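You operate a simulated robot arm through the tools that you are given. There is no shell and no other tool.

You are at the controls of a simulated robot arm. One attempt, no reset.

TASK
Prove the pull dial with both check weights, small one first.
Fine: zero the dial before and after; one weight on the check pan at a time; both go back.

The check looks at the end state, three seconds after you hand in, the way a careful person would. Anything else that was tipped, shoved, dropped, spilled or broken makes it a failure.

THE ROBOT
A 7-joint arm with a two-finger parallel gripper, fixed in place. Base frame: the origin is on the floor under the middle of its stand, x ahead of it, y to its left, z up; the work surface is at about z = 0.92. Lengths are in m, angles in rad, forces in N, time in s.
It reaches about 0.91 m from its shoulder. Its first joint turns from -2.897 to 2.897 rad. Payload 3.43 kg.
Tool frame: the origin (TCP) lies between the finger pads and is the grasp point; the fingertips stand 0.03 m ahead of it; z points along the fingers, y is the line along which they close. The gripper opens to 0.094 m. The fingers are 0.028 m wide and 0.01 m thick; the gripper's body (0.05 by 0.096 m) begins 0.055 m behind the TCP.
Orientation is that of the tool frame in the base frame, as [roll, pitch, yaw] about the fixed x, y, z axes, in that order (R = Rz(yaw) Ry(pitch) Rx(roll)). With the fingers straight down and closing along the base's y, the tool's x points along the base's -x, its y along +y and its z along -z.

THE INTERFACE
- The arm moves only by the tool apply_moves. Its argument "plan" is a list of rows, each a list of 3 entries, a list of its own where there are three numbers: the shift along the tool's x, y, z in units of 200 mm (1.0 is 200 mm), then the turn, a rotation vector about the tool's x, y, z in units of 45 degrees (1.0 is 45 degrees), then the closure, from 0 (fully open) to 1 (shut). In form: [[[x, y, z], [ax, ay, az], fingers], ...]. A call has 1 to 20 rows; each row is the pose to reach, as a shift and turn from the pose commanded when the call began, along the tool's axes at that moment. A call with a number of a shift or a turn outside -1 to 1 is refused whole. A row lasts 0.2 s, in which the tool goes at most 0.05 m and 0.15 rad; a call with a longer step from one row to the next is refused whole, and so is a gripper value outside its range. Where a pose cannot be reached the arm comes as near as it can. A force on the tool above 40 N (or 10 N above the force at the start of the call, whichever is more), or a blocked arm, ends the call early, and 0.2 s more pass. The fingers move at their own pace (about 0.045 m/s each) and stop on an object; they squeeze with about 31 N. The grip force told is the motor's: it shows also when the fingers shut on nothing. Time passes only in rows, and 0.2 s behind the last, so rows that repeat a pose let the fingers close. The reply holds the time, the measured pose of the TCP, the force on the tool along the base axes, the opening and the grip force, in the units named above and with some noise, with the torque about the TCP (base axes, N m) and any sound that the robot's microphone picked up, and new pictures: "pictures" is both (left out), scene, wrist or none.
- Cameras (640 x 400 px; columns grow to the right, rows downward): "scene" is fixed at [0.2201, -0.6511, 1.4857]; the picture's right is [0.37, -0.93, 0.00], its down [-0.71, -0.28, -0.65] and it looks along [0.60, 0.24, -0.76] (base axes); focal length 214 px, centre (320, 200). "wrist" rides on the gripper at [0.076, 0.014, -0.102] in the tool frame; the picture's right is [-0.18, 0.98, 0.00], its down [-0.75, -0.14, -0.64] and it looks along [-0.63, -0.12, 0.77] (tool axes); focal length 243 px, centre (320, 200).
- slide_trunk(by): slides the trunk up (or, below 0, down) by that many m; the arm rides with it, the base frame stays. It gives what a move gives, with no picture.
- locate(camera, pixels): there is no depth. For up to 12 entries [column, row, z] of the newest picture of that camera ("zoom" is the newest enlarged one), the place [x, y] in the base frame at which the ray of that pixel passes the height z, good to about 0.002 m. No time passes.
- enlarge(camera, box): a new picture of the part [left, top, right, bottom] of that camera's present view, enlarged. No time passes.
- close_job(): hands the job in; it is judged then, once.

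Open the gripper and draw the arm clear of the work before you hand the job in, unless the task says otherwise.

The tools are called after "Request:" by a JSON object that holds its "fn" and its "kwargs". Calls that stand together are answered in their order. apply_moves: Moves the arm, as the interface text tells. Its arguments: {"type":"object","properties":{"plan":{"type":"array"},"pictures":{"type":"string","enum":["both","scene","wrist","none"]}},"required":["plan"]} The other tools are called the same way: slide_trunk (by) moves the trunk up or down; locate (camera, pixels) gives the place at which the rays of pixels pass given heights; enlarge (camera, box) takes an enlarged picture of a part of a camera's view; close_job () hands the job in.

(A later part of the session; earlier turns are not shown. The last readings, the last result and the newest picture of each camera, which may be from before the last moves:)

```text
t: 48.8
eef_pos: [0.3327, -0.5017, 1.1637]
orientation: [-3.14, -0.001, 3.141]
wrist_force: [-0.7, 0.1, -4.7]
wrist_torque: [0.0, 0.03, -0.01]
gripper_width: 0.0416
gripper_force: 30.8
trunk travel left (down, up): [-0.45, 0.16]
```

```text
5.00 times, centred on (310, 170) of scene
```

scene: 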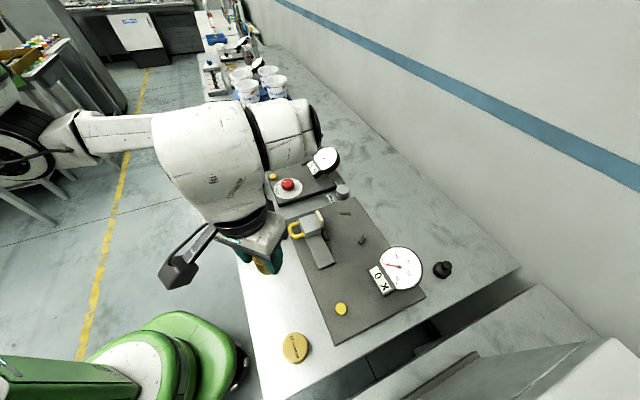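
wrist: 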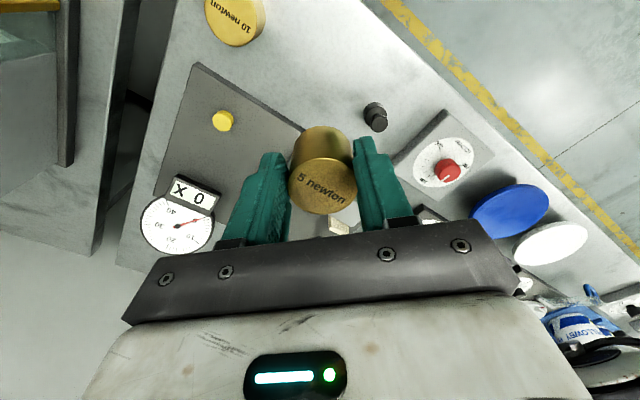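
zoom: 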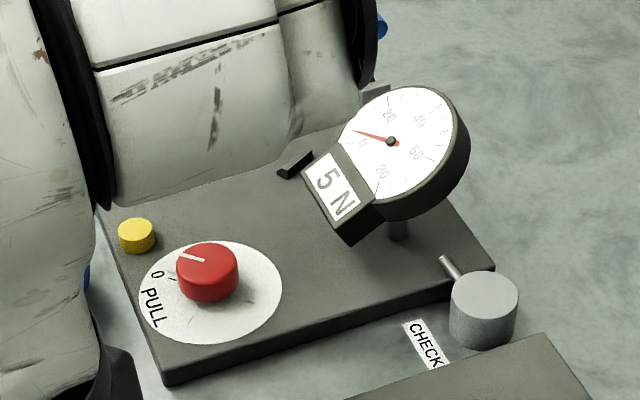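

The dial holds 5 N as a retained reading. Now I'll align over the original spot and lower to about 20 mm above the table.

Request:
{"fn": "apply_moves", "kwargs": {"plan": [[[0.04, -0.001, 0.05], [0, 0, 0], 1], [[0.071, -0.0015, 0.2], [0, 0, 0], 1], [[0.071, -0.0015, 0.38], [0, 0, 0], 1], [[0.071, -0.0015, 0.56], [0, 0, 0], 1], [[0.071, -0.0015, 0.74], [0, 0, 0], 1], [[0.071, -0.0015, 0.88], [0, 0, 0], 1], [[0.071, -0.0015, 0.96], [0, 0, 0], 1], [[0.071, -0.0015, 0.96], [0, 0, 0], 1]]}}

Request:
{"fn": "enlarge", "kwargs": {"camera": "scene", "box": [240, 260, 340, 380]}}

```text
t: 50.6
eef_pos: [0.3182, -0.5021, 0.97]
orientation: [-3.141, 0.0, -3.141]
wrist_force: [0.1, -0.5, -4.5]
wrist_torque: [-0.01, 0.04, 0.03]
gripper_width: 0.0412
gripper_force: 30.9
trunk travel left (down, up): [-0.45, 0.16]
```

scene: 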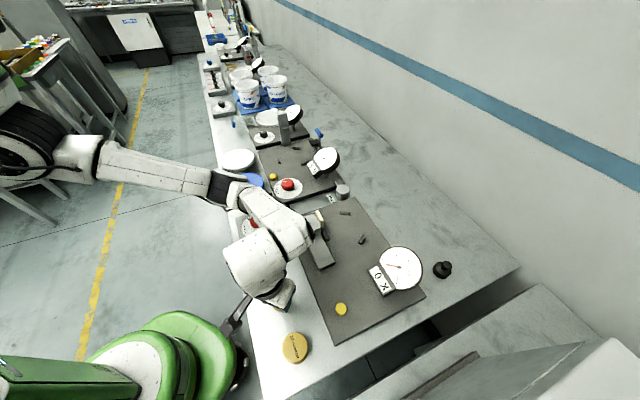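
wrist: 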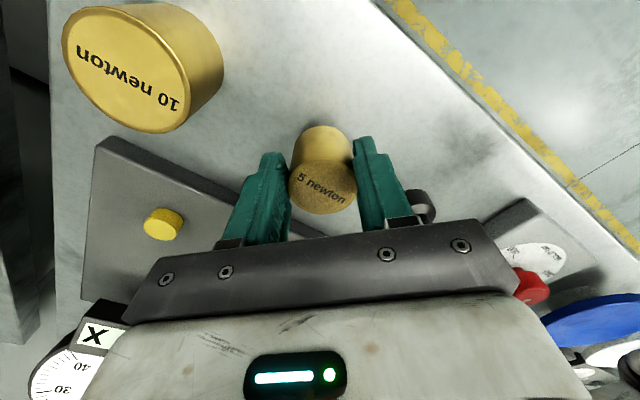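

```text
3.33 times, centred on (290, 320) of scene
```

zoom: 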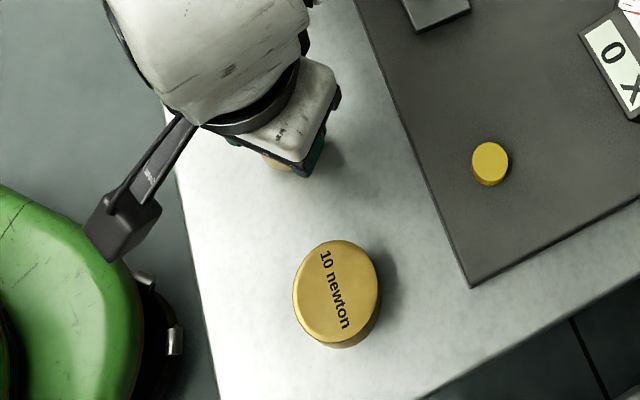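

At z=0.970 with 4.5 N still carried. I'll creep down in 3 mm rows to find the table.

Request:
{"fn": "apply_moves", "kwargs": {"plan": [[[0, 0, 0.02], [0, 0, 0], 1], [[0, 0, 0.04], [0, 0, 0], 1], [[0, 0, 0.06], [0, 0, 0], 1], [[0, 0, 0.075], [0, 0, 0], 1], [[0, 0, 0.075], [0, 0, 0], 1]], "pictures": "none"}}

```text
t: 51.8
eef_pos: [0.3178, -0.5025, 0.9564]
orientation: [3.14, -0.002, 3.141]
wrist_force: [0.3, -0.2, -4.8]
wrist_torque: [-0.01, 0.03, -0.01]
gripper_width: 0.0411
gripper_force: 30.4
trunk travel left (down, up): [-0.45, 0.16]
```

Request:
{"fn": "apply_moves", "kwargs": {"plan": [[[0, 0, 0.008], [0, 0, 0], 1], [[0, 0, 0.016], [0, 0, 0], 1], [[0, 0, 0.024], [0, 0, 0], 1], [[0, 0, 0.024], [0, 0, 0], 1]], "pictures": "none"}}

```text
t: 52.8
eef_pos: [0.3182, -0.5026, 0.9526]
orientation: [3.142, 0.001, -3.141]
wrist_force: [0.9, -0.6, -0.5]
wrist_torque: [0.09, 0.04, -0.02]
gripper_width: 0.0412
gripper_force: 30.8
trunk travel left (down, up): [-0.45, 0.16]
```

The load is now carried by the table (-0.5 N). I'll open fully and rise straight up.

Request:
{"fn": "apply_moves", "kwargs": {"plan": [[[0, 0, 0], [0, 0, 0], 0.6], [[0, 0, 0], [0, 0, 0], 0.3], [[0, 0, 0], [0, 0, 0], 0], [[0, 0, 0], [0, 0, 0], 0], [[0, 0, -0.1], [0, 0, 0], 0], [[0, 0, -0.3], [0, 0, 0], 0], [[0, 0, -0.5], [0, 0, 0], 0], [[0, 0, -0.7], [0, 0, 0], 0], [[0, 0, -0.9], [0, 0, 0], 0], [[0, 0, -1.0], [0, 0, 0], 0], [[0, 0, -1.0], [0, 0, 0], 0]]}}

Request:
{"fn": "enlarge", "kwargs": {"camera": "scene", "box": [240, 270, 340, 380]}}

Request:
{"fn": "enlarge", "kwargs": {"camera": "wrist", "box": [210, 0, 410, 140]}}

```text
t: 55.2
eef_pos: [0.3185, -0.5013, 1.1516]
orientation: [-3.141, 0.0, 3.141]
wrist_force: [0.1, 0.5, -0.3]
wrist_torque: [0.04, 0.03, -0.05]
gripper_width: 0.0939
gripper_force: 0.1
trunk travel left (down, up): [-0.45, 0.16]
```

scene: 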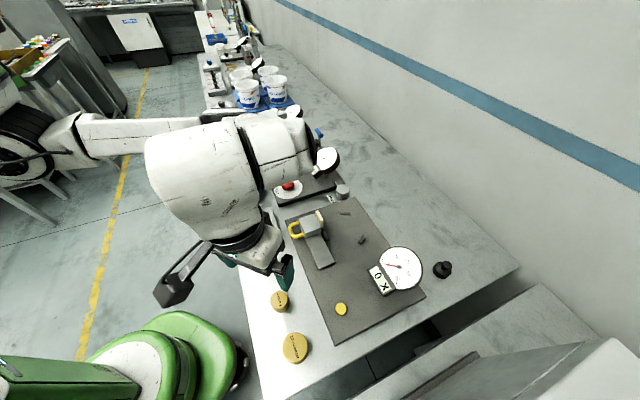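
wrist: 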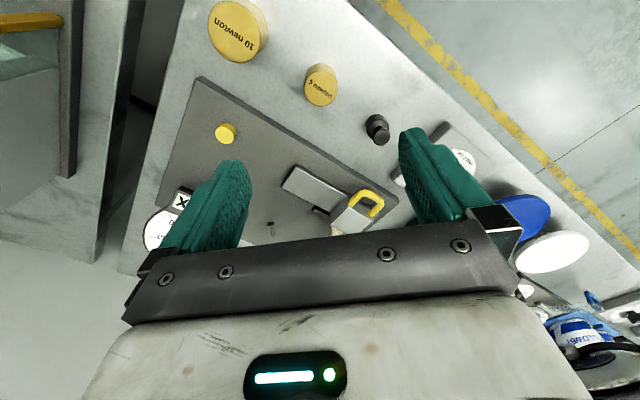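

```text
3.64 times, centred on (290, 325) of scene
```

zoom: 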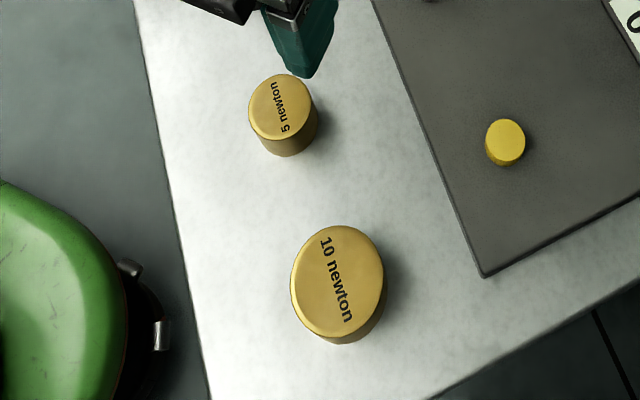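

```text
2.86 times, centred on (310, 70) of wrist
```

zoom: 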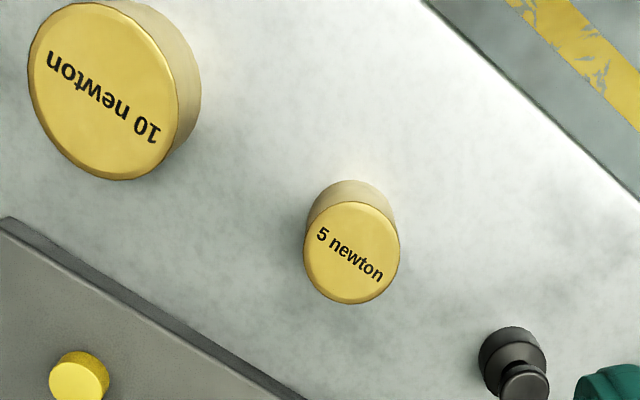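

The 5 N weight is back essentially on its original pixels (scene ~(279.5,299.5)). Next I'll check the 10 N weight location from this view and where the green base edge is.

Request:
{"fn": "locate", "kwargs": {"camera": "wrist", "pixels": [[234.5, 31, 0.94], [234.5, 31, 0.95], [234.5, 31, 0.96], [234.5, 31, 0.97], [321, 89, 0.95]]}}

Request:
{"fn": "locate", "kwargs": {"camera": "scene", "pixels": [[237, 345, 0.3], [237, 345, 0.6], [237, 345, 0.9], [165, 350, 0.6], [165, 350, 0.3], [295, 346, 0.95], [295, 346, 0.97], [279.3, 299.4, 0.95]]}}

```text
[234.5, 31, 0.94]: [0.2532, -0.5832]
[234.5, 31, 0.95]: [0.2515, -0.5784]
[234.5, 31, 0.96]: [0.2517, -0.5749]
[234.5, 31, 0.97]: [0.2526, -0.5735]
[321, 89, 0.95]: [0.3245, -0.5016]
```

```text
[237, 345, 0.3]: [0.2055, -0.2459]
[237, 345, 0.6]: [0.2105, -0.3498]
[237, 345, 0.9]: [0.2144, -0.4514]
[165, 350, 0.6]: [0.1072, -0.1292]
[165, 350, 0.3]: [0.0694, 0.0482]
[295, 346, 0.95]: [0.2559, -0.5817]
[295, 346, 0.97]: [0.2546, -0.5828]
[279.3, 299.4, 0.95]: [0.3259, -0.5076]
```

The green base is far below bench level, so no conflict. I'll move above the 10 N weight (≈0.253, -0.579) and descend to z≈1.05 for a closer look.

Request:
{"fn": "apply_moves", "kwargs": {"plan": [[[0.11, -0.13, 0], [0, 0, 0], 0], [[0.22, -0.26, 0], [0, 0, 0], 0], [[0.3275, -0.3885, 0], [0, 0, 0], 0], [[0.3275, -0.3885, 0.2], [0, 0, 0], 0], [[0.3275, -0.3885, 0.4], [0, 0, 0], 0], [[0.3275, -0.3885, 0.48], [0, 0, 0], 0], [[0.3275, -0.3885, 0.48], [0, 0, 0], 0]]}}

Request:
{"fn": "enlarge", "kwargs": {"camera": "wrist", "box": [220, 50, 420, 200]}}

Request:
{"fn": "enlarge", "kwargs": {"camera": "scene", "box": [210, 270, 350, 390]}}

```text
t: 56.8
eef_pos: [0.2531, -0.5797, 1.057]
orientation: [3.141, -0.001, 3.141]
wrist_force: [0.5, 0.0, 0.9]
wrist_torque: [0.01, 0.03, -0.01]
gripper_width: 0.0941
gripper_force: 0.1
trunk travel left (down, up): [-0.45, 0.16]
```

scene: 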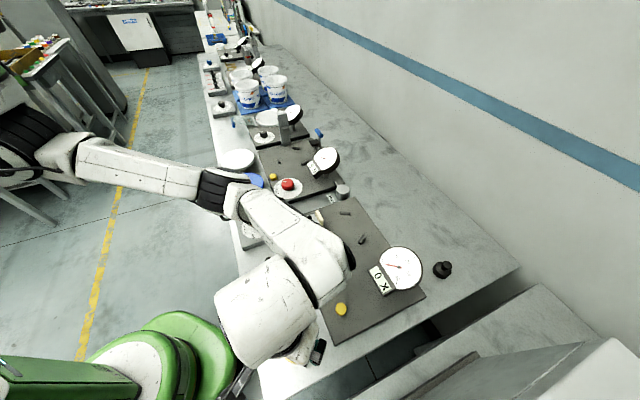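
wrist: 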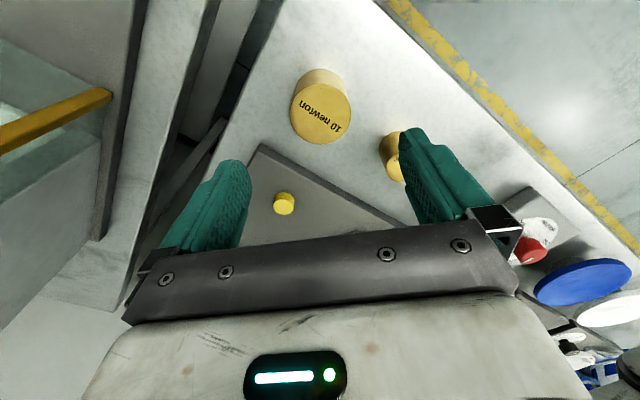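

```text
2.67 times, centred on (320, 125) of wrist
```

zoom: 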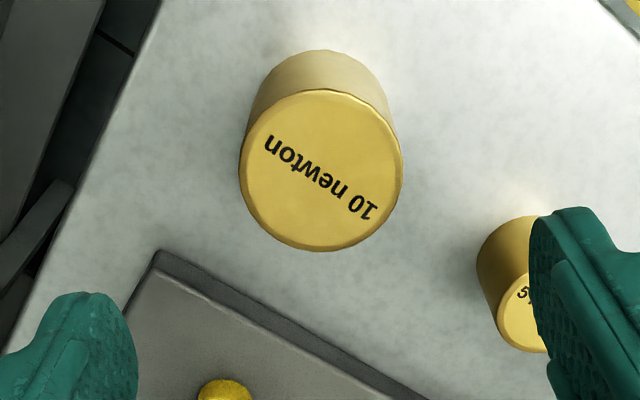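

```text
3.33 times, centred on (280, 330) of scene
```

zoom: 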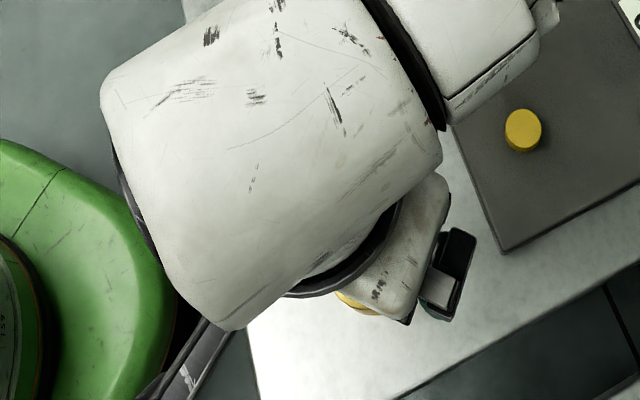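

The 10 N weight is centred under the gripper within ~2 mm (top centre px (320,114)). I'll descend to about z=0.951 so the pads take most of its height.

Request:
{"fn": "apply_moves", "kwargs": {"plan": [[[0.01, 0, 0.1], [0, 0, 0], 0], [[0.01, 0, 0.25], [0, 0, 0], 0], [[0.01, 0, 0.38], [0, 0, 0], 0], [[0.01, 0, 0.46], [0, 0, 0], 0], [[0.01, 0, 0.5], [0, 0, 0], 0], [[0.01, 0, 0.53], [0, 0, 0], 0], [[0.01, 0, 0.53], [0, 0, 0], 0]]}}

Request:
{"fn": "enlarge", "kwargs": {"camera": "wrist", "box": [210, 70, 430, 230]}}

```text
t: 58.4
eef_pos: [0.2492, -0.5798, 0.9492]
orientation: [3.141, 0.0, -3.141]
wrist_force: [-0.8, 0.3, -0.6]
wrist_torque: [0.02, 0.0, -0.01]
gripper_width: 0.0942
gripper_force: 0.0
trunk travel left (down, up): [-0.45, 0.16]
```

scene: 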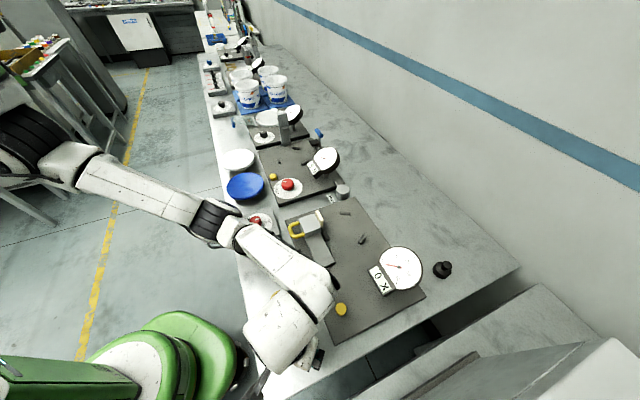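
wrist: 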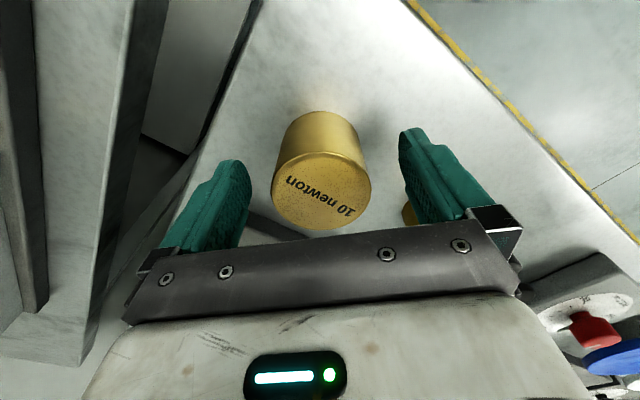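

```text
2.50 times, centred on (320, 150) of wrist
```

zoom: 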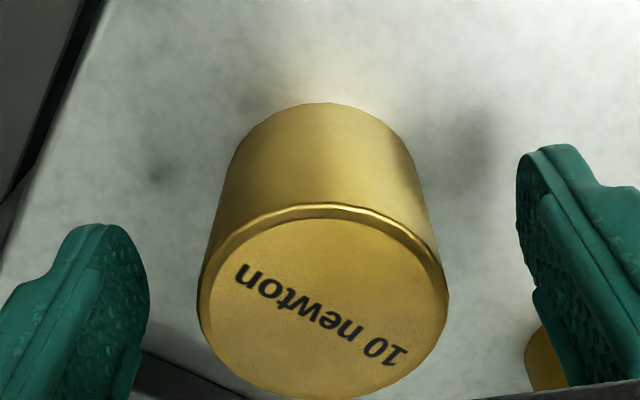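

Tips are around the 10 N weight with no contact force. I'll nudge 2 mm toward the camera side and close.

Request:
{"fn": "apply_moves", "kwargs": {"plan": [[[0.008, 0, 0], [0, 0, 0], 0], [[0.008, 0, 0], [0, 0, 0], 0.4], [[0.008, 0, 0], [0, 0, 0], 0.8], [[0.008, 0, 0], [0, 0, 0], 1], [[0.008, 0, 0], [0, 0, 0], 1], [[0.008, 0, 0], [0, 0, 0], 1], [[0.008, 0, 0], [0, 0, 0], 1]], "pictures": "wrist"}}

```text
t: 60.0
eef_pos: [0.2493, -0.5801, 0.9492]
orientation: [-3.141, -0.001, -3.141]
wrist_force: [0.5, -1.9, -0.4]
wrist_torque: [-0.03, -0.02, -0.02]
gripper_width: 0.0561
gripper_force: 30.9
trunk travel left (down, up): [-0.45, 0.16]
```

wrist: 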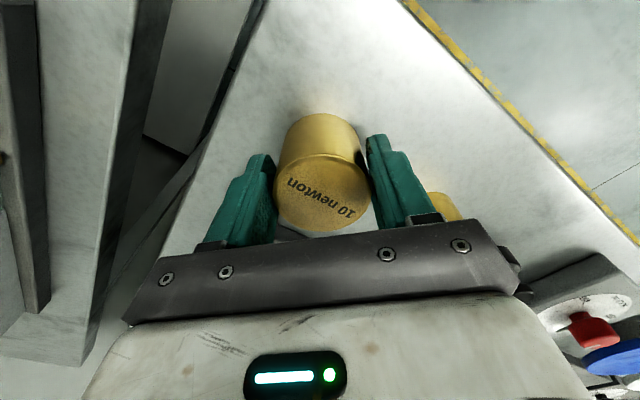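

Gripped at 56 mm, 31 N. I'll lift slowly 20 mm to verify the hold under 10 N.

Request:
{"fn": "apply_moves", "kwargs": {"plan": [[[0, 0, -0.01], [0, 0, 0], 1], [[0, 0, -0.025], [0, 0, 0], 1], [[0, 0, -0.045], [0, 0, 0], 1], [[0, 0, -0.07], [0, 0, 0], 1], [[0, 0, -0.1], [0, 0, 0], 1], [[0, 0, -0.1], [0, 0, 0], 1]], "pictures": "wrist"}}

```text
t: 61.4
eef_pos: [0.2488, -0.5795, 0.9698]
orientation: [-3.139, 0.0, -3.142]
wrist_force: [0.3, -0.8, -11.0]
wrist_torque: [-0.02, 0.07, 0.01]
gripper_width: 0.0564
gripper_force: 30.7
trunk travel left (down, up): [-0.45, 0.16]
```

wrist: 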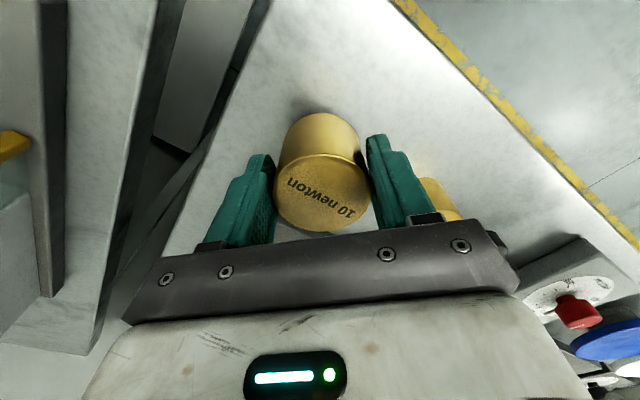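

Holding ~10–11 N with no slip. I'll lift on to z≈1.165 moderately.

Request:
{"fn": "apply_moves", "kwargs": {"plan": [[[0, 0, -0.04], [0, 0, 0], 1], [[0, 0, -0.12], [0, 0, 0], 1], [[0, 0, -0.24], [0, 0, 0], 1], [[0, 0, -0.37], [0, 0, 0], 1], [[0, 0, -0.5], [0, 0, 0], 1], [[0, 0, -0.63], [0, 0, 0], 1], [[0, 0, -0.76], [0, 0, 0], 1], [[0, 0, -0.88], [0, 0, 0], 1], [[0, 0, -0.95], [0, 0, 0], 1], [[0, 0, -0.975], [0, 0, 0], 1], [[0, 0, -0.975], [0, 0, 0], 1]], "pictures": "wrist"}}

```text
t: 63.8
eef_pos: [0.2492, -0.5808, 1.1644]
orientation: [3.141, 0.0, 3.14]
wrist_force: [0.1, -0.8, -10.4]
wrist_torque: [0.03, 0.05, -0.03]
gripper_width: 0.0562
gripper_force: 30.9
trunk travel left (down, up): [-0.45, 0.16]
```

wrist: 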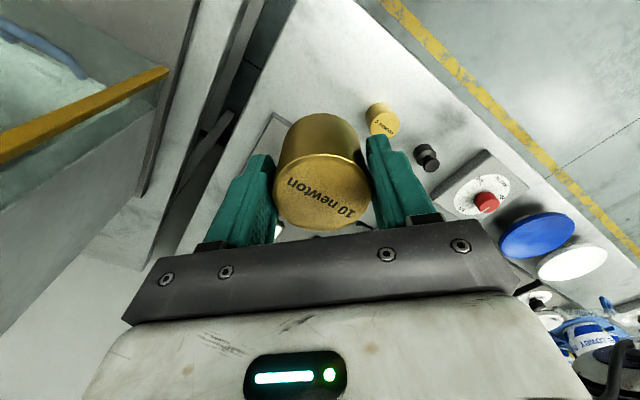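

Steady at 10.4 N. I'll travel +x toward the pan in two hops.

Request:
{"fn": "apply_moves", "kwargs": {"plan": [[[-0.06, 0.005, 0], [0, 0, 0], 1], [[-0.2, 0.015, 0], [0, 0, 0], 1], [[-0.38, 0.03, 0], [0, 0, 0], 1], [[-0.56, 0.04, 0], [0, 0, 0], 1], [[-0.74, 0.055, 0], [0, 0, 0], 1], [[-0.88, 0.065, 0], [0, 0, 0], 1], [[-0.95, 0.07, 0], [0, 0, 0], 1]], "pictures": "none"}}

Request:
{"fn": "apply_moves", "kwargs": {"plan": [[[-0.06, 0.005, 0], [0, 0, 0], 1], [[-0.2, 0.015, 0], [0, 0, 0], 1], [[-0.38, 0.03, 0], [0, 0, 0], 1], [[-0.56, 0.04, 0], [0, 0, 0], 1], [[-0.74, 0.055, 0], [0, 0, 0], 1], [[-0.88, 0.065, 0], [0, 0, 0], 1], [[-0.95, 0.07, 0], [0, 0, 0], 1]]}}

```text
t: 65.4
eef_pos: [0.4393, -0.5657, 1.1644]
orientation: [-3.141, -0.001, 3.141]
wrist_force: [-0.4, -0.2, -9.8]
wrist_torque: [-0.01, 0.04, 0.01]
gripper_width: 0.0564
gripper_force: 30.8
trunk travel left (down, up): [-0.45, 0.16]
```

```text
t: 67.0
eef_pos: [0.6297, -0.5529, 1.1646]
orientation: [-3.14, -0.001, 3.139]
wrist_force: [0.2, 0.1, -10.1]
wrist_torque: [-0.01, 0.04, -0.01]
gripper_width: 0.0562
gripper_force: 30.4
trunk travel left (down, up): [-0.45, 0.16]
```

scene: 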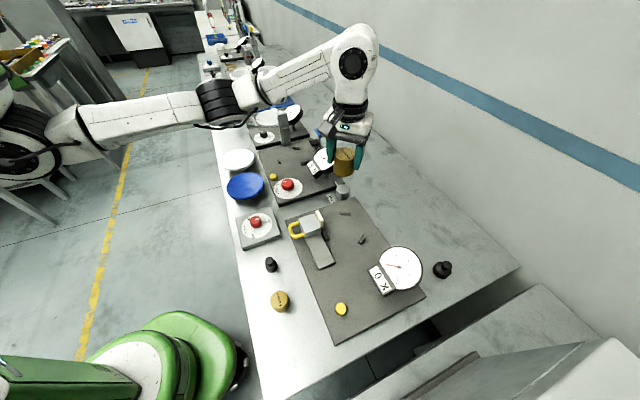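
wrist: 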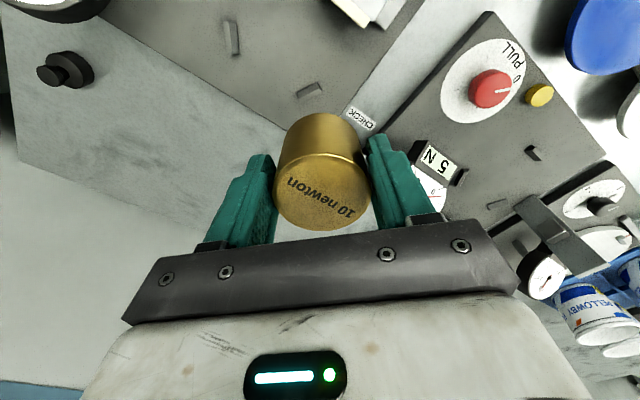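

Now the last hop to the pan centre (0.7325, -0.5395) with the -45° turn, staying at height.

Request:
{"fn": "apply_moves", "kwargs": {"plan": [[[-0.06, 0.008, 0], [0, 0, -0.12], 1], [[-0.17, 0.022, 0], [0, 0, -0.28], 1], [[-0.3, 0.04, 0], [0, 0, -0.45], 1], [[-0.42, 0.055, 0], [0, 0, -0.62], 1], [[-0.5, 0.065, 0], [0, 0, -0.79], 1], [[-0.514, 0.067, 0], [0, 0, -0.93], 1], [[-0.514, 0.067, 0], [0, 0, -1.0], 1], [[-0.514, 0.067, 0], [0, 0, -1.0], 1]]}}

Request:
{"fn": "enlarge", "kwargs": {"camera": "scene", "box": [300, 110, 390, 210]}}

```text
t: 68.8
eef_pos: [0.7324, -0.539, 1.1638]
orientation: [3.14, 0.0, -2.357]
wrist_force: [-0.5, -0.1, -9.9]
wrist_torque: [-0.03, 0.04, 0.0]
gripper_width: 0.0562
gripper_force: 30.8
trunk travel left (down, up): [-0.45, 0.16]
```

scene: 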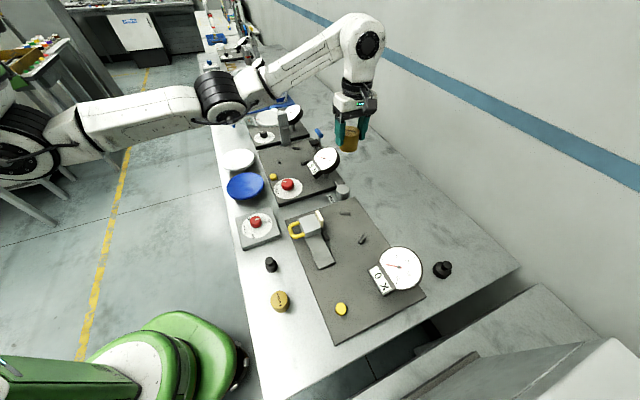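
wrist: 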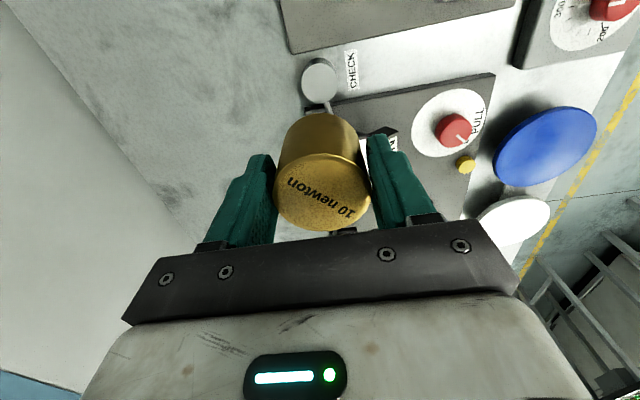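

```text
4.00 times, centred on (345, 160) of scene
```

zoom: 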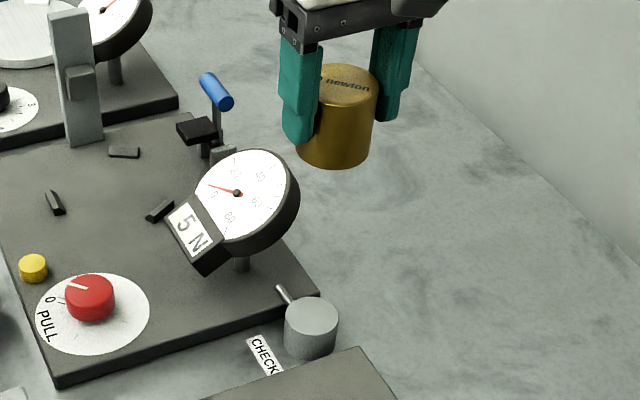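

Over the pan (px (319,81), same as before). I'll descend to z≈1.005, about 20 mm above expected contact (~0.985).

Request:
{"fn": "apply_moves", "kwargs": {"plan": [[[0, 0, 0.06], [0, 0, 0], 1], [[0, 0, 0.18], [0, 0, 0], 1], [[0, 0, 0.32], [0, 0, 0], 1], [[0, 0, 0.46], [0, 0, 0], 1], [[0, 0, 0.6], [0, 0, 0], 1], [[0, 0, 0.71], [0, 0, 0], 1], [[0, 0, 0.77], [0, 0, 0], 1], [[0, 0, 0.79], [0, 0, 0], 1], [[0, 0, 0.79], [0, 0, 0], 1]]}}

Request:
{"fn": "enlarge", "kwargs": {"camera": "scene", "box": [300, 130, 390, 220]}}

Request:
{"fn": "enlarge", "kwargs": {"camera": "wrist", "box": [230, 70, 410, 230]}}

```text
t: 70.8
eef_pos: [0.7312, -0.5386, 1.0067]
orientation: [3.141, -0.001, -2.356]
wrist_force: [-0.6, 0.3, -9.5]
wrist_torque: [-0.03, 0.06, 0.03]
gripper_width: 0.0559
gripper_force: 30.5
trunk travel left (down, up): [-0.45, 0.16]
```

scene: 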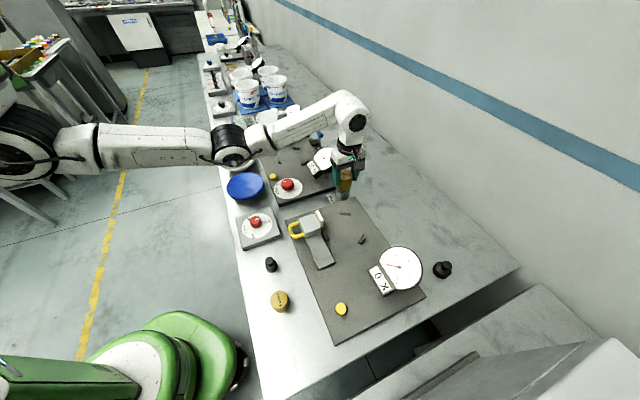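
wrist: 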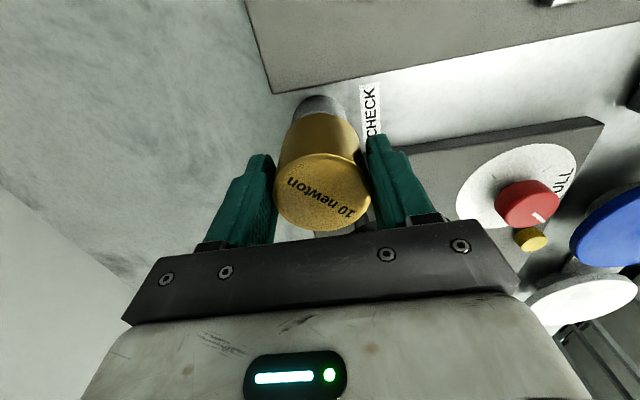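

```text
4.44 times, centred on (345, 175) of scene
```

zoom: 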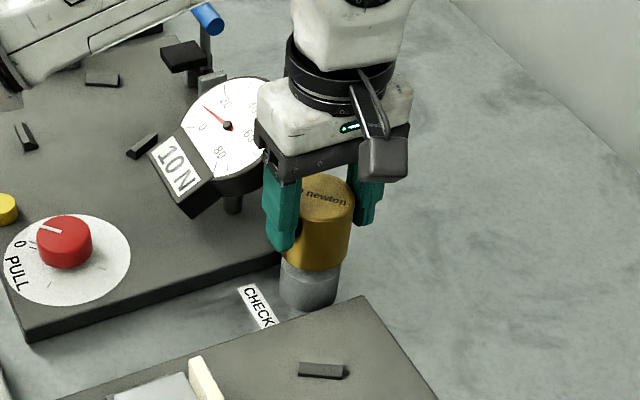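

```text
2.50 times, centred on (320, 150) of wrist
```

zoom: 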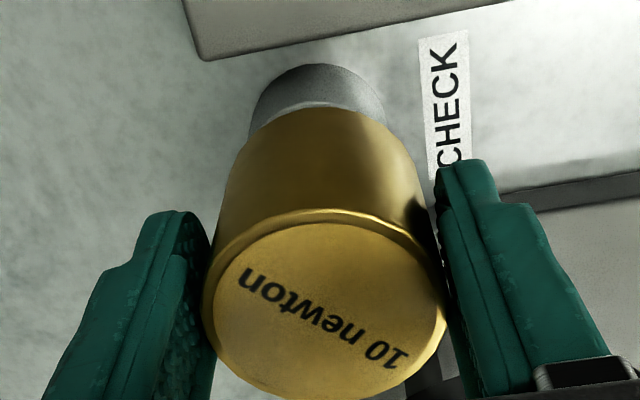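

The dial already shows 10 N. I'll still set it down properly: lowering in 3 mm rows to contact.

Request:
{"fn": "apply_moves", "kwargs": {"plan": [[[0, 0, 0.02], [0, 0, 0], 1], [[0, 0, 0.04], [0, 0, 0], 1], [[0, 0, 0.06], [0, 0, 0], 1], [[0, 0, 0.075], [0, 0, 0], 1], [[0, 0, 0.075], [0, 0, 0], 1]], "pictures": "none"}}

```text
t: 72.0
eef_pos: [0.7308, -0.5385, 0.9914]
orientation: [3.141, 0.002, -2.357]
wrist_force: [-0.2, 0.1, -9.7]
wrist_torque: [-0.06, 0.06, -0.01]
gripper_width: 0.0562
gripper_force: 31.2
trunk travel left (down, up): [-0.45, 0.16]
```

Request:
{"fn": "apply_moves", "kwargs": {"plan": [[[0, 0, 0.008], [0, 0, 0], 1], [[0, 0, 0.016], [0, 0, 0], 1], [[0, 0, 0.024], [0, 0, 0], 1], [[0, 0, 0.024], [0, 0, 0], 1]], "pictures": "none"}}

```text
t: 73.0
eef_pos: [0.7324, -0.5385, 0.9878]
orientation: [3.14, 0.0, -2.356]
wrist_force: [-0.4, 0.9, -10.7]
wrist_torque: [-0.06, 0.02, -0.01]
gripper_width: 0.0558
gripper_force: 30.4
trunk travel left (down, up): [-0.45, 0.16]
```

Still hanging free at z=0.988 (10.7 N). I'll continue in 1 mm rows.

Request:
{"fn": "apply_moves", "kwargs": {"plan": [[[0, 0, 0.006], [0, 0, 0], 1], [[0, 0, 0.012], [0, 0, 0], 1], [[0, 0, 0.018], [0, 0, 0], 1], [[0, 0, 0.018], [0, 0, 0], 1]], "pictures": "wrist"}}

Request:
{"fn": "enlarge", "kwargs": {"camera": "wrist", "box": [230, 70, 410, 230]}}

Request:
{"fn": "enlarge", "kwargs": {"camera": "scene", "box": [310, 140, 380, 220]}}

```text
t: 74.0
eef_pos: [0.732, -0.5382, 0.9844]
orientation: [-3.14, 0.0, -2.357]
wrist_force: [1.0, 1.9, 4.6]
wrist_torque: [0.32, 0.16, -0.02]
gripper_width: 0.056
gripper_force: 31.2
trunk travel left (down, up): [-0.45, 0.16]
```

wrist: 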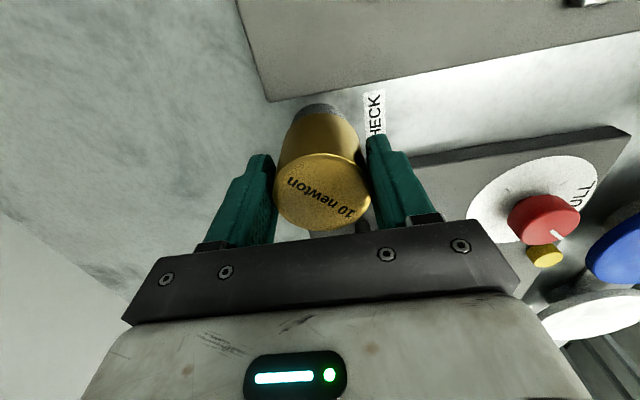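

```text
2.50 times, centred on (320, 150) of wrist
```

zoom: 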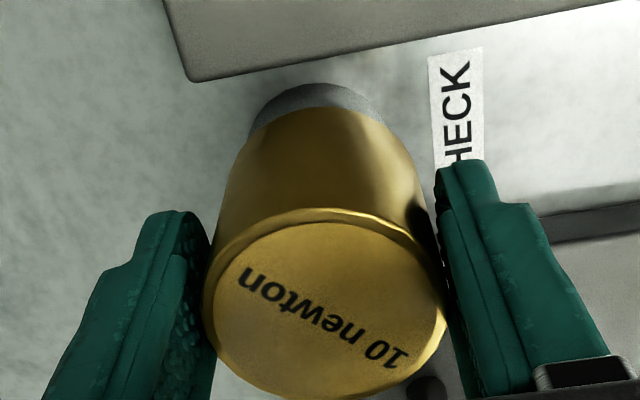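

```text
5.00 times, centred on (345, 180) of scene
```

zoom: 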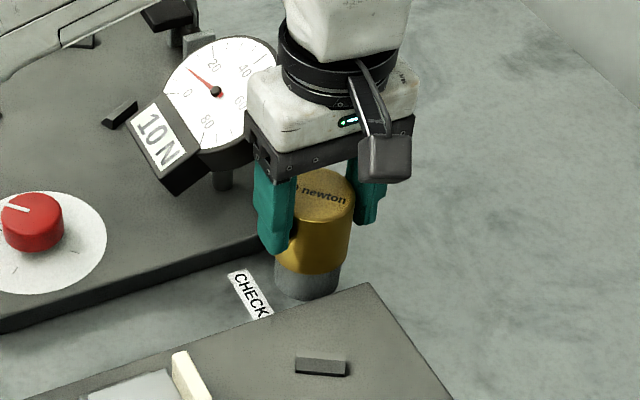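

Contact made (+4.6 N) and the weight covers the pan evenly. I'll ease up 1 mm and open the fingers to about 72 mm.

Request:
{"fn": "apply_moves", "kwargs": {"plan": [[[0, 0, -0.004], [0, 0, 0], 1], [[0, 0, -0.004], [0, 0, 0], 1], [[0, 0, -0.004], [0, 0, 0], 0.35], [[0, 0, -0.004], [0, 0, 0], 0.22], [[0, 0, -0.004], [0, 0, 0], 0.22]], "pictures": "wrist"}}

Request:
{"fn": "enlarge", "kwargs": {"camera": "scene", "box": [310, 140, 380, 220]}}

```text
t: 75.2
eef_pos: [0.7326, -0.5391, 0.9838]
orientation: [-3.14, 0.0, -2.356]
wrist_force: [-0.2, 0.3, 0.0]
wrist_torque: [0.02, 0.02, 0.03]
gripper_width: 0.0735
gripper_force: 0.1
trunk travel left (down, up): [-0.45, 0.16]
```

wrist: 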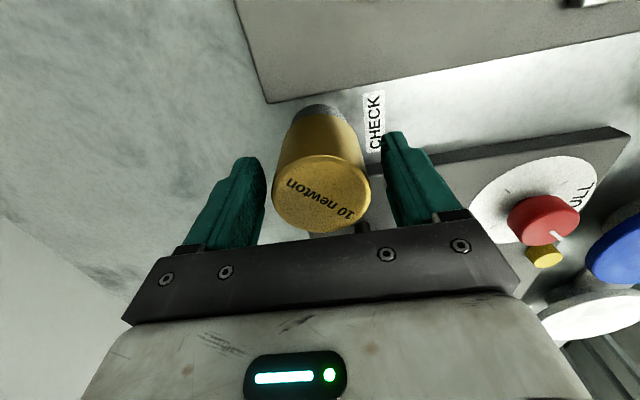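

```text
5.00 times, centred on (345, 180) of scene
```

zoom: 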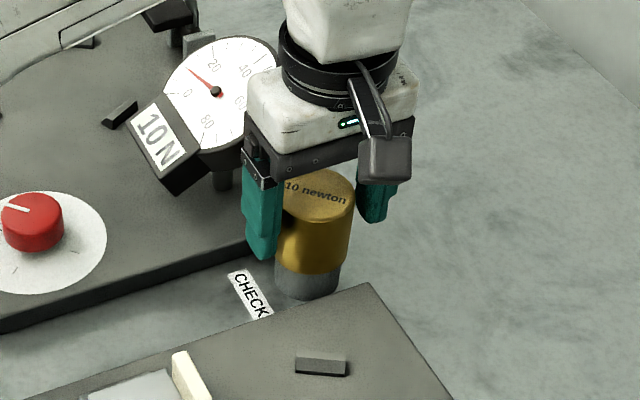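

The 10 N weight stands free and the dial reads 10 N. I'll raise 80 mm clear and wait ~2 s to confirm.

Request:
{"fn": "apply_moves", "kwargs": {"plan": [[[0, 0, -0.05], [0, 0, 0], 0.22], [[0, 0, -0.15], [0, 0, 0], 0.22], [[0, 0, -0.3], [0, 0, 0], 0.22], [[0, 0, -0.4], [0, 0, 0], 0.22], [[0, 0, -0.4], [0, 0, 0], 0.22], [[0, 0, -0.4], [0, 0, 0], 0.22], [[0, 0, -0.4], [0, 0, 0], 0.22], [[0, 0, -0.4], [0, 0, 0], 0.22], [[0, 0, -0.4], [0, 0, 0], 0.22], [[0, 0, -0.4], [0, 0, 0], 0.22], [[0, 0, -0.4], [0, 0, 0], 0.22]]}}

Request:
{"fn": "enlarge", "kwargs": {"camera": "scene", "box": [300, 130, 380, 220]}}

Request:
{"fn": "enlarge", "kwargs": {"camera": "wrist", "box": [230, 50, 430, 220]}}

```text
t: 77.6
eef_pos: [0.7313, -0.5387, 1.0636]
orientation: [3.141, 0.0, -2.356]
wrist_force: [-0.9, 0.1, 0.3]
wrist_torque: [0.01, -0.05, 0.0]
gripper_width: 0.0733
gripper_force: 0.1
trunk travel left (down, up): [-0.45, 0.16]
```

scene: 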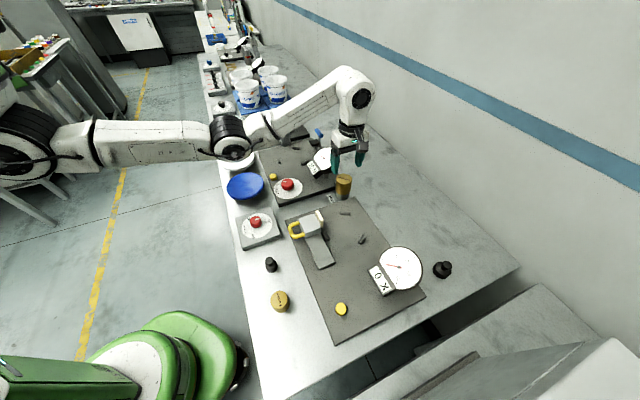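
wrist: 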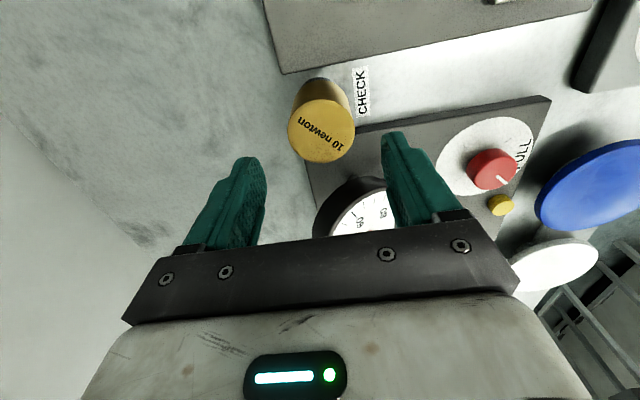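

```text
4.44 times, centred on (340, 175) of scene
```

zoom: 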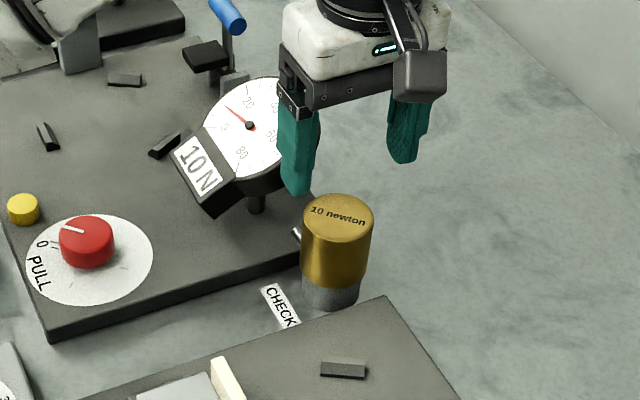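

```text
2.35 times, centred on (330, 135) of wrist
```

zoom: 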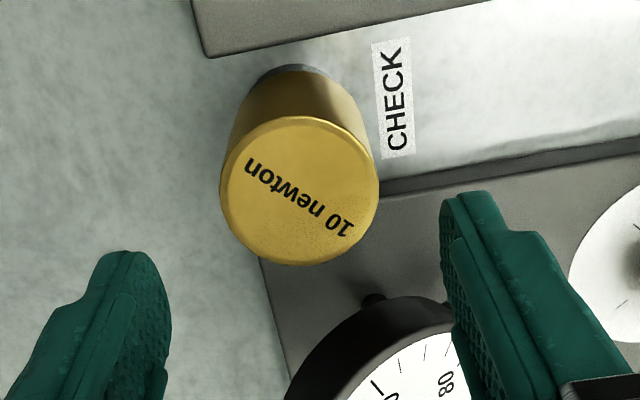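

10 N confirmed with the hand off. I'll descend again around it and grip.

Request:
{"fn": "apply_moves", "kwargs": {"plan": [[[0, 0, 0.1], [0, 0, 0], 0.2], [[0, 0, 0.25], [0, 0, 0], 0.2], [[0, 0, 0.35], [0, 0, 0], 0.2], [[0, 0, 0.4], [0, 0, 0], 0.2], [[0, 0, 0.4], [0, 0, 0], 0.2], [[0, 0, 0.4], [0, 0, 0], 0.6], [[0, 0, 0.4], [0, 0, 0], 1], [[0, 0, 0.4], [0, 0, 0], 1], [[0, 0, 0.4], [0, 0, 0], 1], [[0, 0, 0.4], [0, 0, 0], 1]], "pictures": "wrist"}}

```text
t: 79.8
eef_pos: [0.7301, -0.5377, 0.9855]
orientation: [-3.141, 0.001, -2.357]
wrist_force: [2.1, -2.3, 0.2]
wrist_torque: [-0.08, -0.06, -0.02]
gripper_width: 0.0561
gripper_force: 31.1
trunk travel left (down, up): [-0.45, 0.16]
```

wrist: 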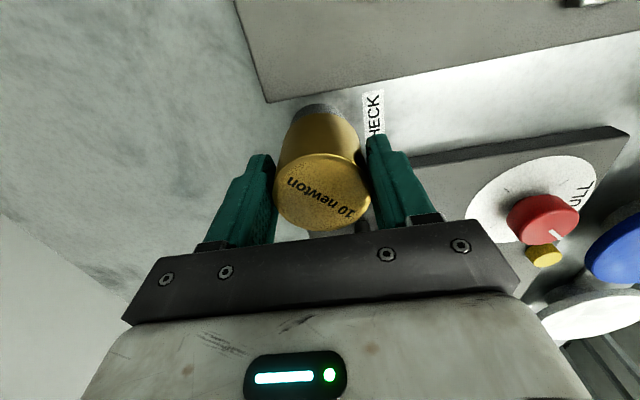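

Gripped at 56 mm, 31 N. I'll lift slowly at first, then up to z≈1.165.

Request:
{"fn": "apply_moves", "kwargs": {"plan": [[[0, 0, -0.01], [0, 0, 0], 1], [[0, 0, -0.03], [0, 0, 0], 1], [[0, 0, -0.06], [0, 0, 0], 1], [[0, 0, -0.1], [0, 0, 0], 1], [[0, 0, -0.18], [0, 0, 0], 1], [[0, 0, -0.3], [0, 0, 0], 1], [[0, 0, -0.43], [0, 0, 0], 1], [[0, 0, -0.56], [0, 0, 0], 1], [[0, 0, -0.69], [0, 0, 0], 1], [[0, 0, -0.81], [0, 0, 0], 1], [[0, 0, -0.88], [0, 0, 0], 1], [[0, 0, -0.9], [0, 0, 0], 1], [[0, 0, -0.9], [0, 0, 0], 1]], "pictures": "wrist"}}

```text
t: 82.6
eef_pos: [0.7313, -0.5379, 1.1636]
orientation: [3.14, 0.0, -2.357]
wrist_force: [-1.0, -0.2, -9.2]
wrist_torque: [-0.03, 0.03, -0.04]
gripper_width: 0.056
gripper_force: 30.7
trunk travel left (down, up): [-0.45, 0.16]
```

wrist: 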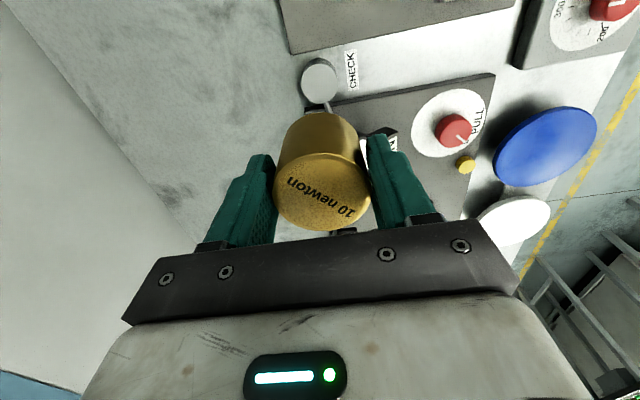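

Holding ~10 N. I'll turn back +45° and then travel back toward the 10 N weight's home.

Request:
{"fn": "apply_moves", "kwargs": {"plan": [[[0, 0, 0], [0, 0, 0.1], 1], [[0, 0, 0], [0, 0, 0.25], 1], [[0, 0, 0], [0, 0, 0.42], 1], [[0, 0, 0], [0, 0, 0.59], 1], [[0, 0, 0], [0, 0, 0.76], 1], [[0, 0, 0], [0, 0, 0.91], 1], [[0, 0, 0], [0, 0, 1.0], 1], [[0, 0, 0], [0, 0, 1.0], 1]], "pictures": "none"}}

Request:
{"fn": "apply_moves", "kwargs": {"plan": [[[0.06, -0.005, 0], [0, 0, 0], 1], [[0.2, -0.017, 0], [0, 0, 0], 1], [[0.38, -0.033, 0], [0, 0, 0], 1], [[0.56, -0.048, 0], [0, 0, 0], 1], [[0.74, -0.064, 0], [0, 0, 0], 1], [[0.88, -0.076, 0], [0, 0, 0], 1], [[0.95, -0.082, 0], [0, 0, 0], 1]], "pictures": "none"}}

Request:
{"fn": "apply_moves", "kwargs": {"plan": [[[0.06, -0.005, 0], [0, 0, 0], 1], [[0.2, -0.017, 0], [0, 0, 0], 1], [[0.38, -0.033, 0], [0, 0, 0], 1], [[0.56, -0.048, 0], [0, 0, 0], 1], [[0.74, -0.064, 0], [0, 0, 0], 1], [[0.88, -0.076, 0], [0, 0, 0], 1], [[0.95, -0.082, 0], [0, 0, 0], 1], [[0.95, -0.082, 0], [0, 0, 0], 1]]}}

```text
t: 84.4
eef_pos: [0.7316, -0.538, 1.163]
orientation: [-3.141, -0.001, -3.141]
wrist_force: [-1.0, 0.3, -10.1]
wrist_torque: [0.0, 0.03, -0.02]
gripper_width: 0.0559
gripper_force: 31.0
trunk travel left (down, up): [-0.45, 0.16]
```

```text
t: 86.0
eef_pos: [0.5415, -0.5562, 1.164]
orientation: [3.14, 0.0, 3.142]
wrist_force: [0.5, 0.0, -10.3]
wrist_torque: [-0.02, 0.06, -0.05]
gripper_width: 0.0558
gripper_force: 30.4
trunk travel left (down, up): [-0.45, 0.16]
```

```text
t: 87.8
eef_pos: [0.3505, -0.5712, 1.1639]
orientation: [3.142, 0.0, -3.141]
wrist_force: [-0.7, 0.1, -10.0]
wrist_torque: [0.02, 0.04, 0.0]
gripper_width: 0.0558
gripper_force: 30.7
trunk travel left (down, up): [-0.45, 0.16]
```

scene: 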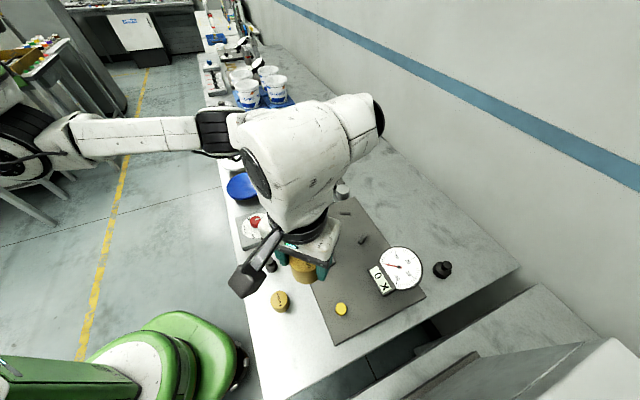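
wrist: 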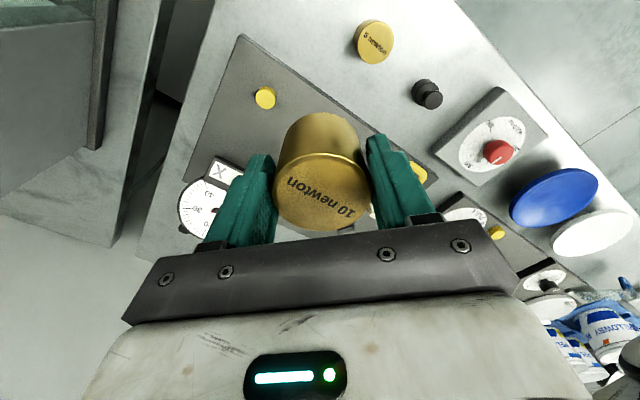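

Now over to the 10 N home position (0.249, -0.580) and down to z≈0.972.

Request:
{"fn": "apply_moves", "kwargs": {"plan": [[[0.08, -0.007, 0], [0, 0, 0], 1], [[0.24, -0.02, 0], [0, 0, 0], 1], [[0.4, -0.034, 0], [0, 0, 0], 1], [[0.5, -0.043, 0], [0, 0, 0], 1], [[0.5075, -0.044, 0.06], [0, 0, 0], 1], [[0.5075, -0.044, 0.2], [0, 0, 0], 1], [[0.5075, -0.044, 0.35], [0, 0, 0], 1], [[0.5075, -0.044, 0.5], [0, 0, 0], 1], [[0.5075, -0.044, 0.65], [0, 0, 0], 1], [[0.5075, -0.044, 0.8], [0, 0, 0], 1], [[0.5075, -0.044, 0.91], [0, 0, 0], 1], [[0.5075, -0.044, 0.96], [0, 0, 0], 1], [[0.5075, -0.044, 0.96], [0, 0, 0], 1]]}}

```text
t: 90.6
eef_pos: [0.2509, -0.5788, 0.9726]
orientation: [3.141, 0.0, 3.141]
wrist_force: [-0.4, -0.5, -9.7]
wrist_torque: [0.0, 0.08, 0.02]
gripper_width: 0.0558
gripper_force: 30.7
trunk travel left (down, up): [-0.45, 0.16]
```

scene: 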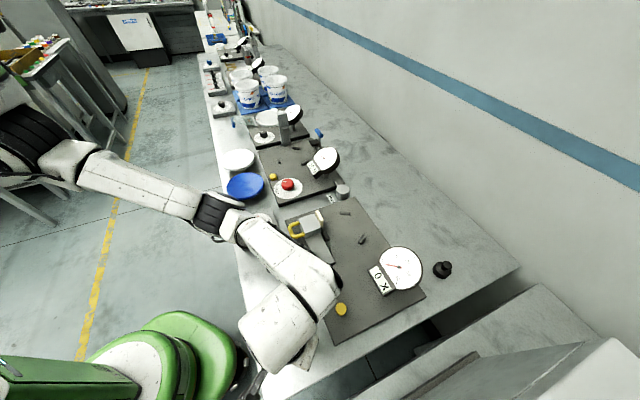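
wrist: 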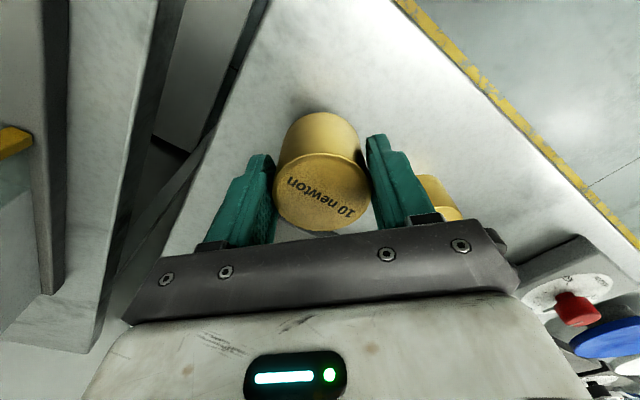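

At (0.251, -0.579, 0.973), within ~1–2 mm of home. I'll trim 1 mm and creep down to the table.

Request:
{"fn": "apply_moves", "kwargs": {"plan": [[[0.006, -0.005, 0.02], [0, 0, 0], 1], [[0.006, -0.005, 0.045], [0, 0, 0], 1], [[0.006, -0.005, 0.07], [0, 0, 0], 1], [[0.006, -0.005, 0.09], [0, 0, 0], 1], [[0.006, -0.005, 0.09], [0, 0, 0], 1]], "pictures": "none"}}

```text
t: 91.8
eef_pos: [0.2488, -0.5806, 0.9543]
orientation: [3.141, 0.003, 3.141]
wrist_force: [0.4, 0.7, -10.0]
wrist_torque: [-0.02, 0.02, 0.02]
gripper_width: 0.056
gripper_force: 31.1
trunk travel left (down, up): [-0.45, 0.16]
```

Request:
{"fn": "apply_moves", "kwargs": {"plan": [[[0, 0, 0.007], [0, 0, 0], 1], [[0, 0, 0.014], [0, 0, 0], 1], [[0, 0, 0.02], [0, 0, 0], 1], [[0, 0, 0.02], [0, 0, 0], 1]], "pictures": "none"}}

```text
t: 92.8
eef_pos: [0.2474, -0.5814, 0.9507]
orientation: [-3.14, 0.001, 3.141]
wrist_force: [0.1, 0.0, -9.6]
wrist_torque: [0.01, 0.04, 0.01]
gripper_width: 0.0556
gripper_force: 31.0
trunk travel left (down, up): [-0.45, 0.16]
```

Still hanging (9.6 N) at z=0.951. Two more millimetres in fine rows.

Request:
{"fn": "apply_moves", "kwargs": {"plan": [[[0, 0, 0.005], [0, 0, 0], 1], [[0, 0, 0.01], [0, 0, 0], 1], [[0, 0, 0.013], [0, 0, 0], 1], [[0, 0, 0.013], [0, 0, 0], 1]], "pictures": "none"}}

```text
t: 93.8
eef_pos: [0.2493, -0.5804, 0.9498]
orientation: [-3.139, -0.001, -3.141]
wrist_force: [3.7, 0.9, 15.9]
wrist_torque: [0.25, -0.24, -0.07]
gripper_width: 0.0558
gripper_force: 30.4
trunk travel left (down, up): [-0.45, 0.16]
```

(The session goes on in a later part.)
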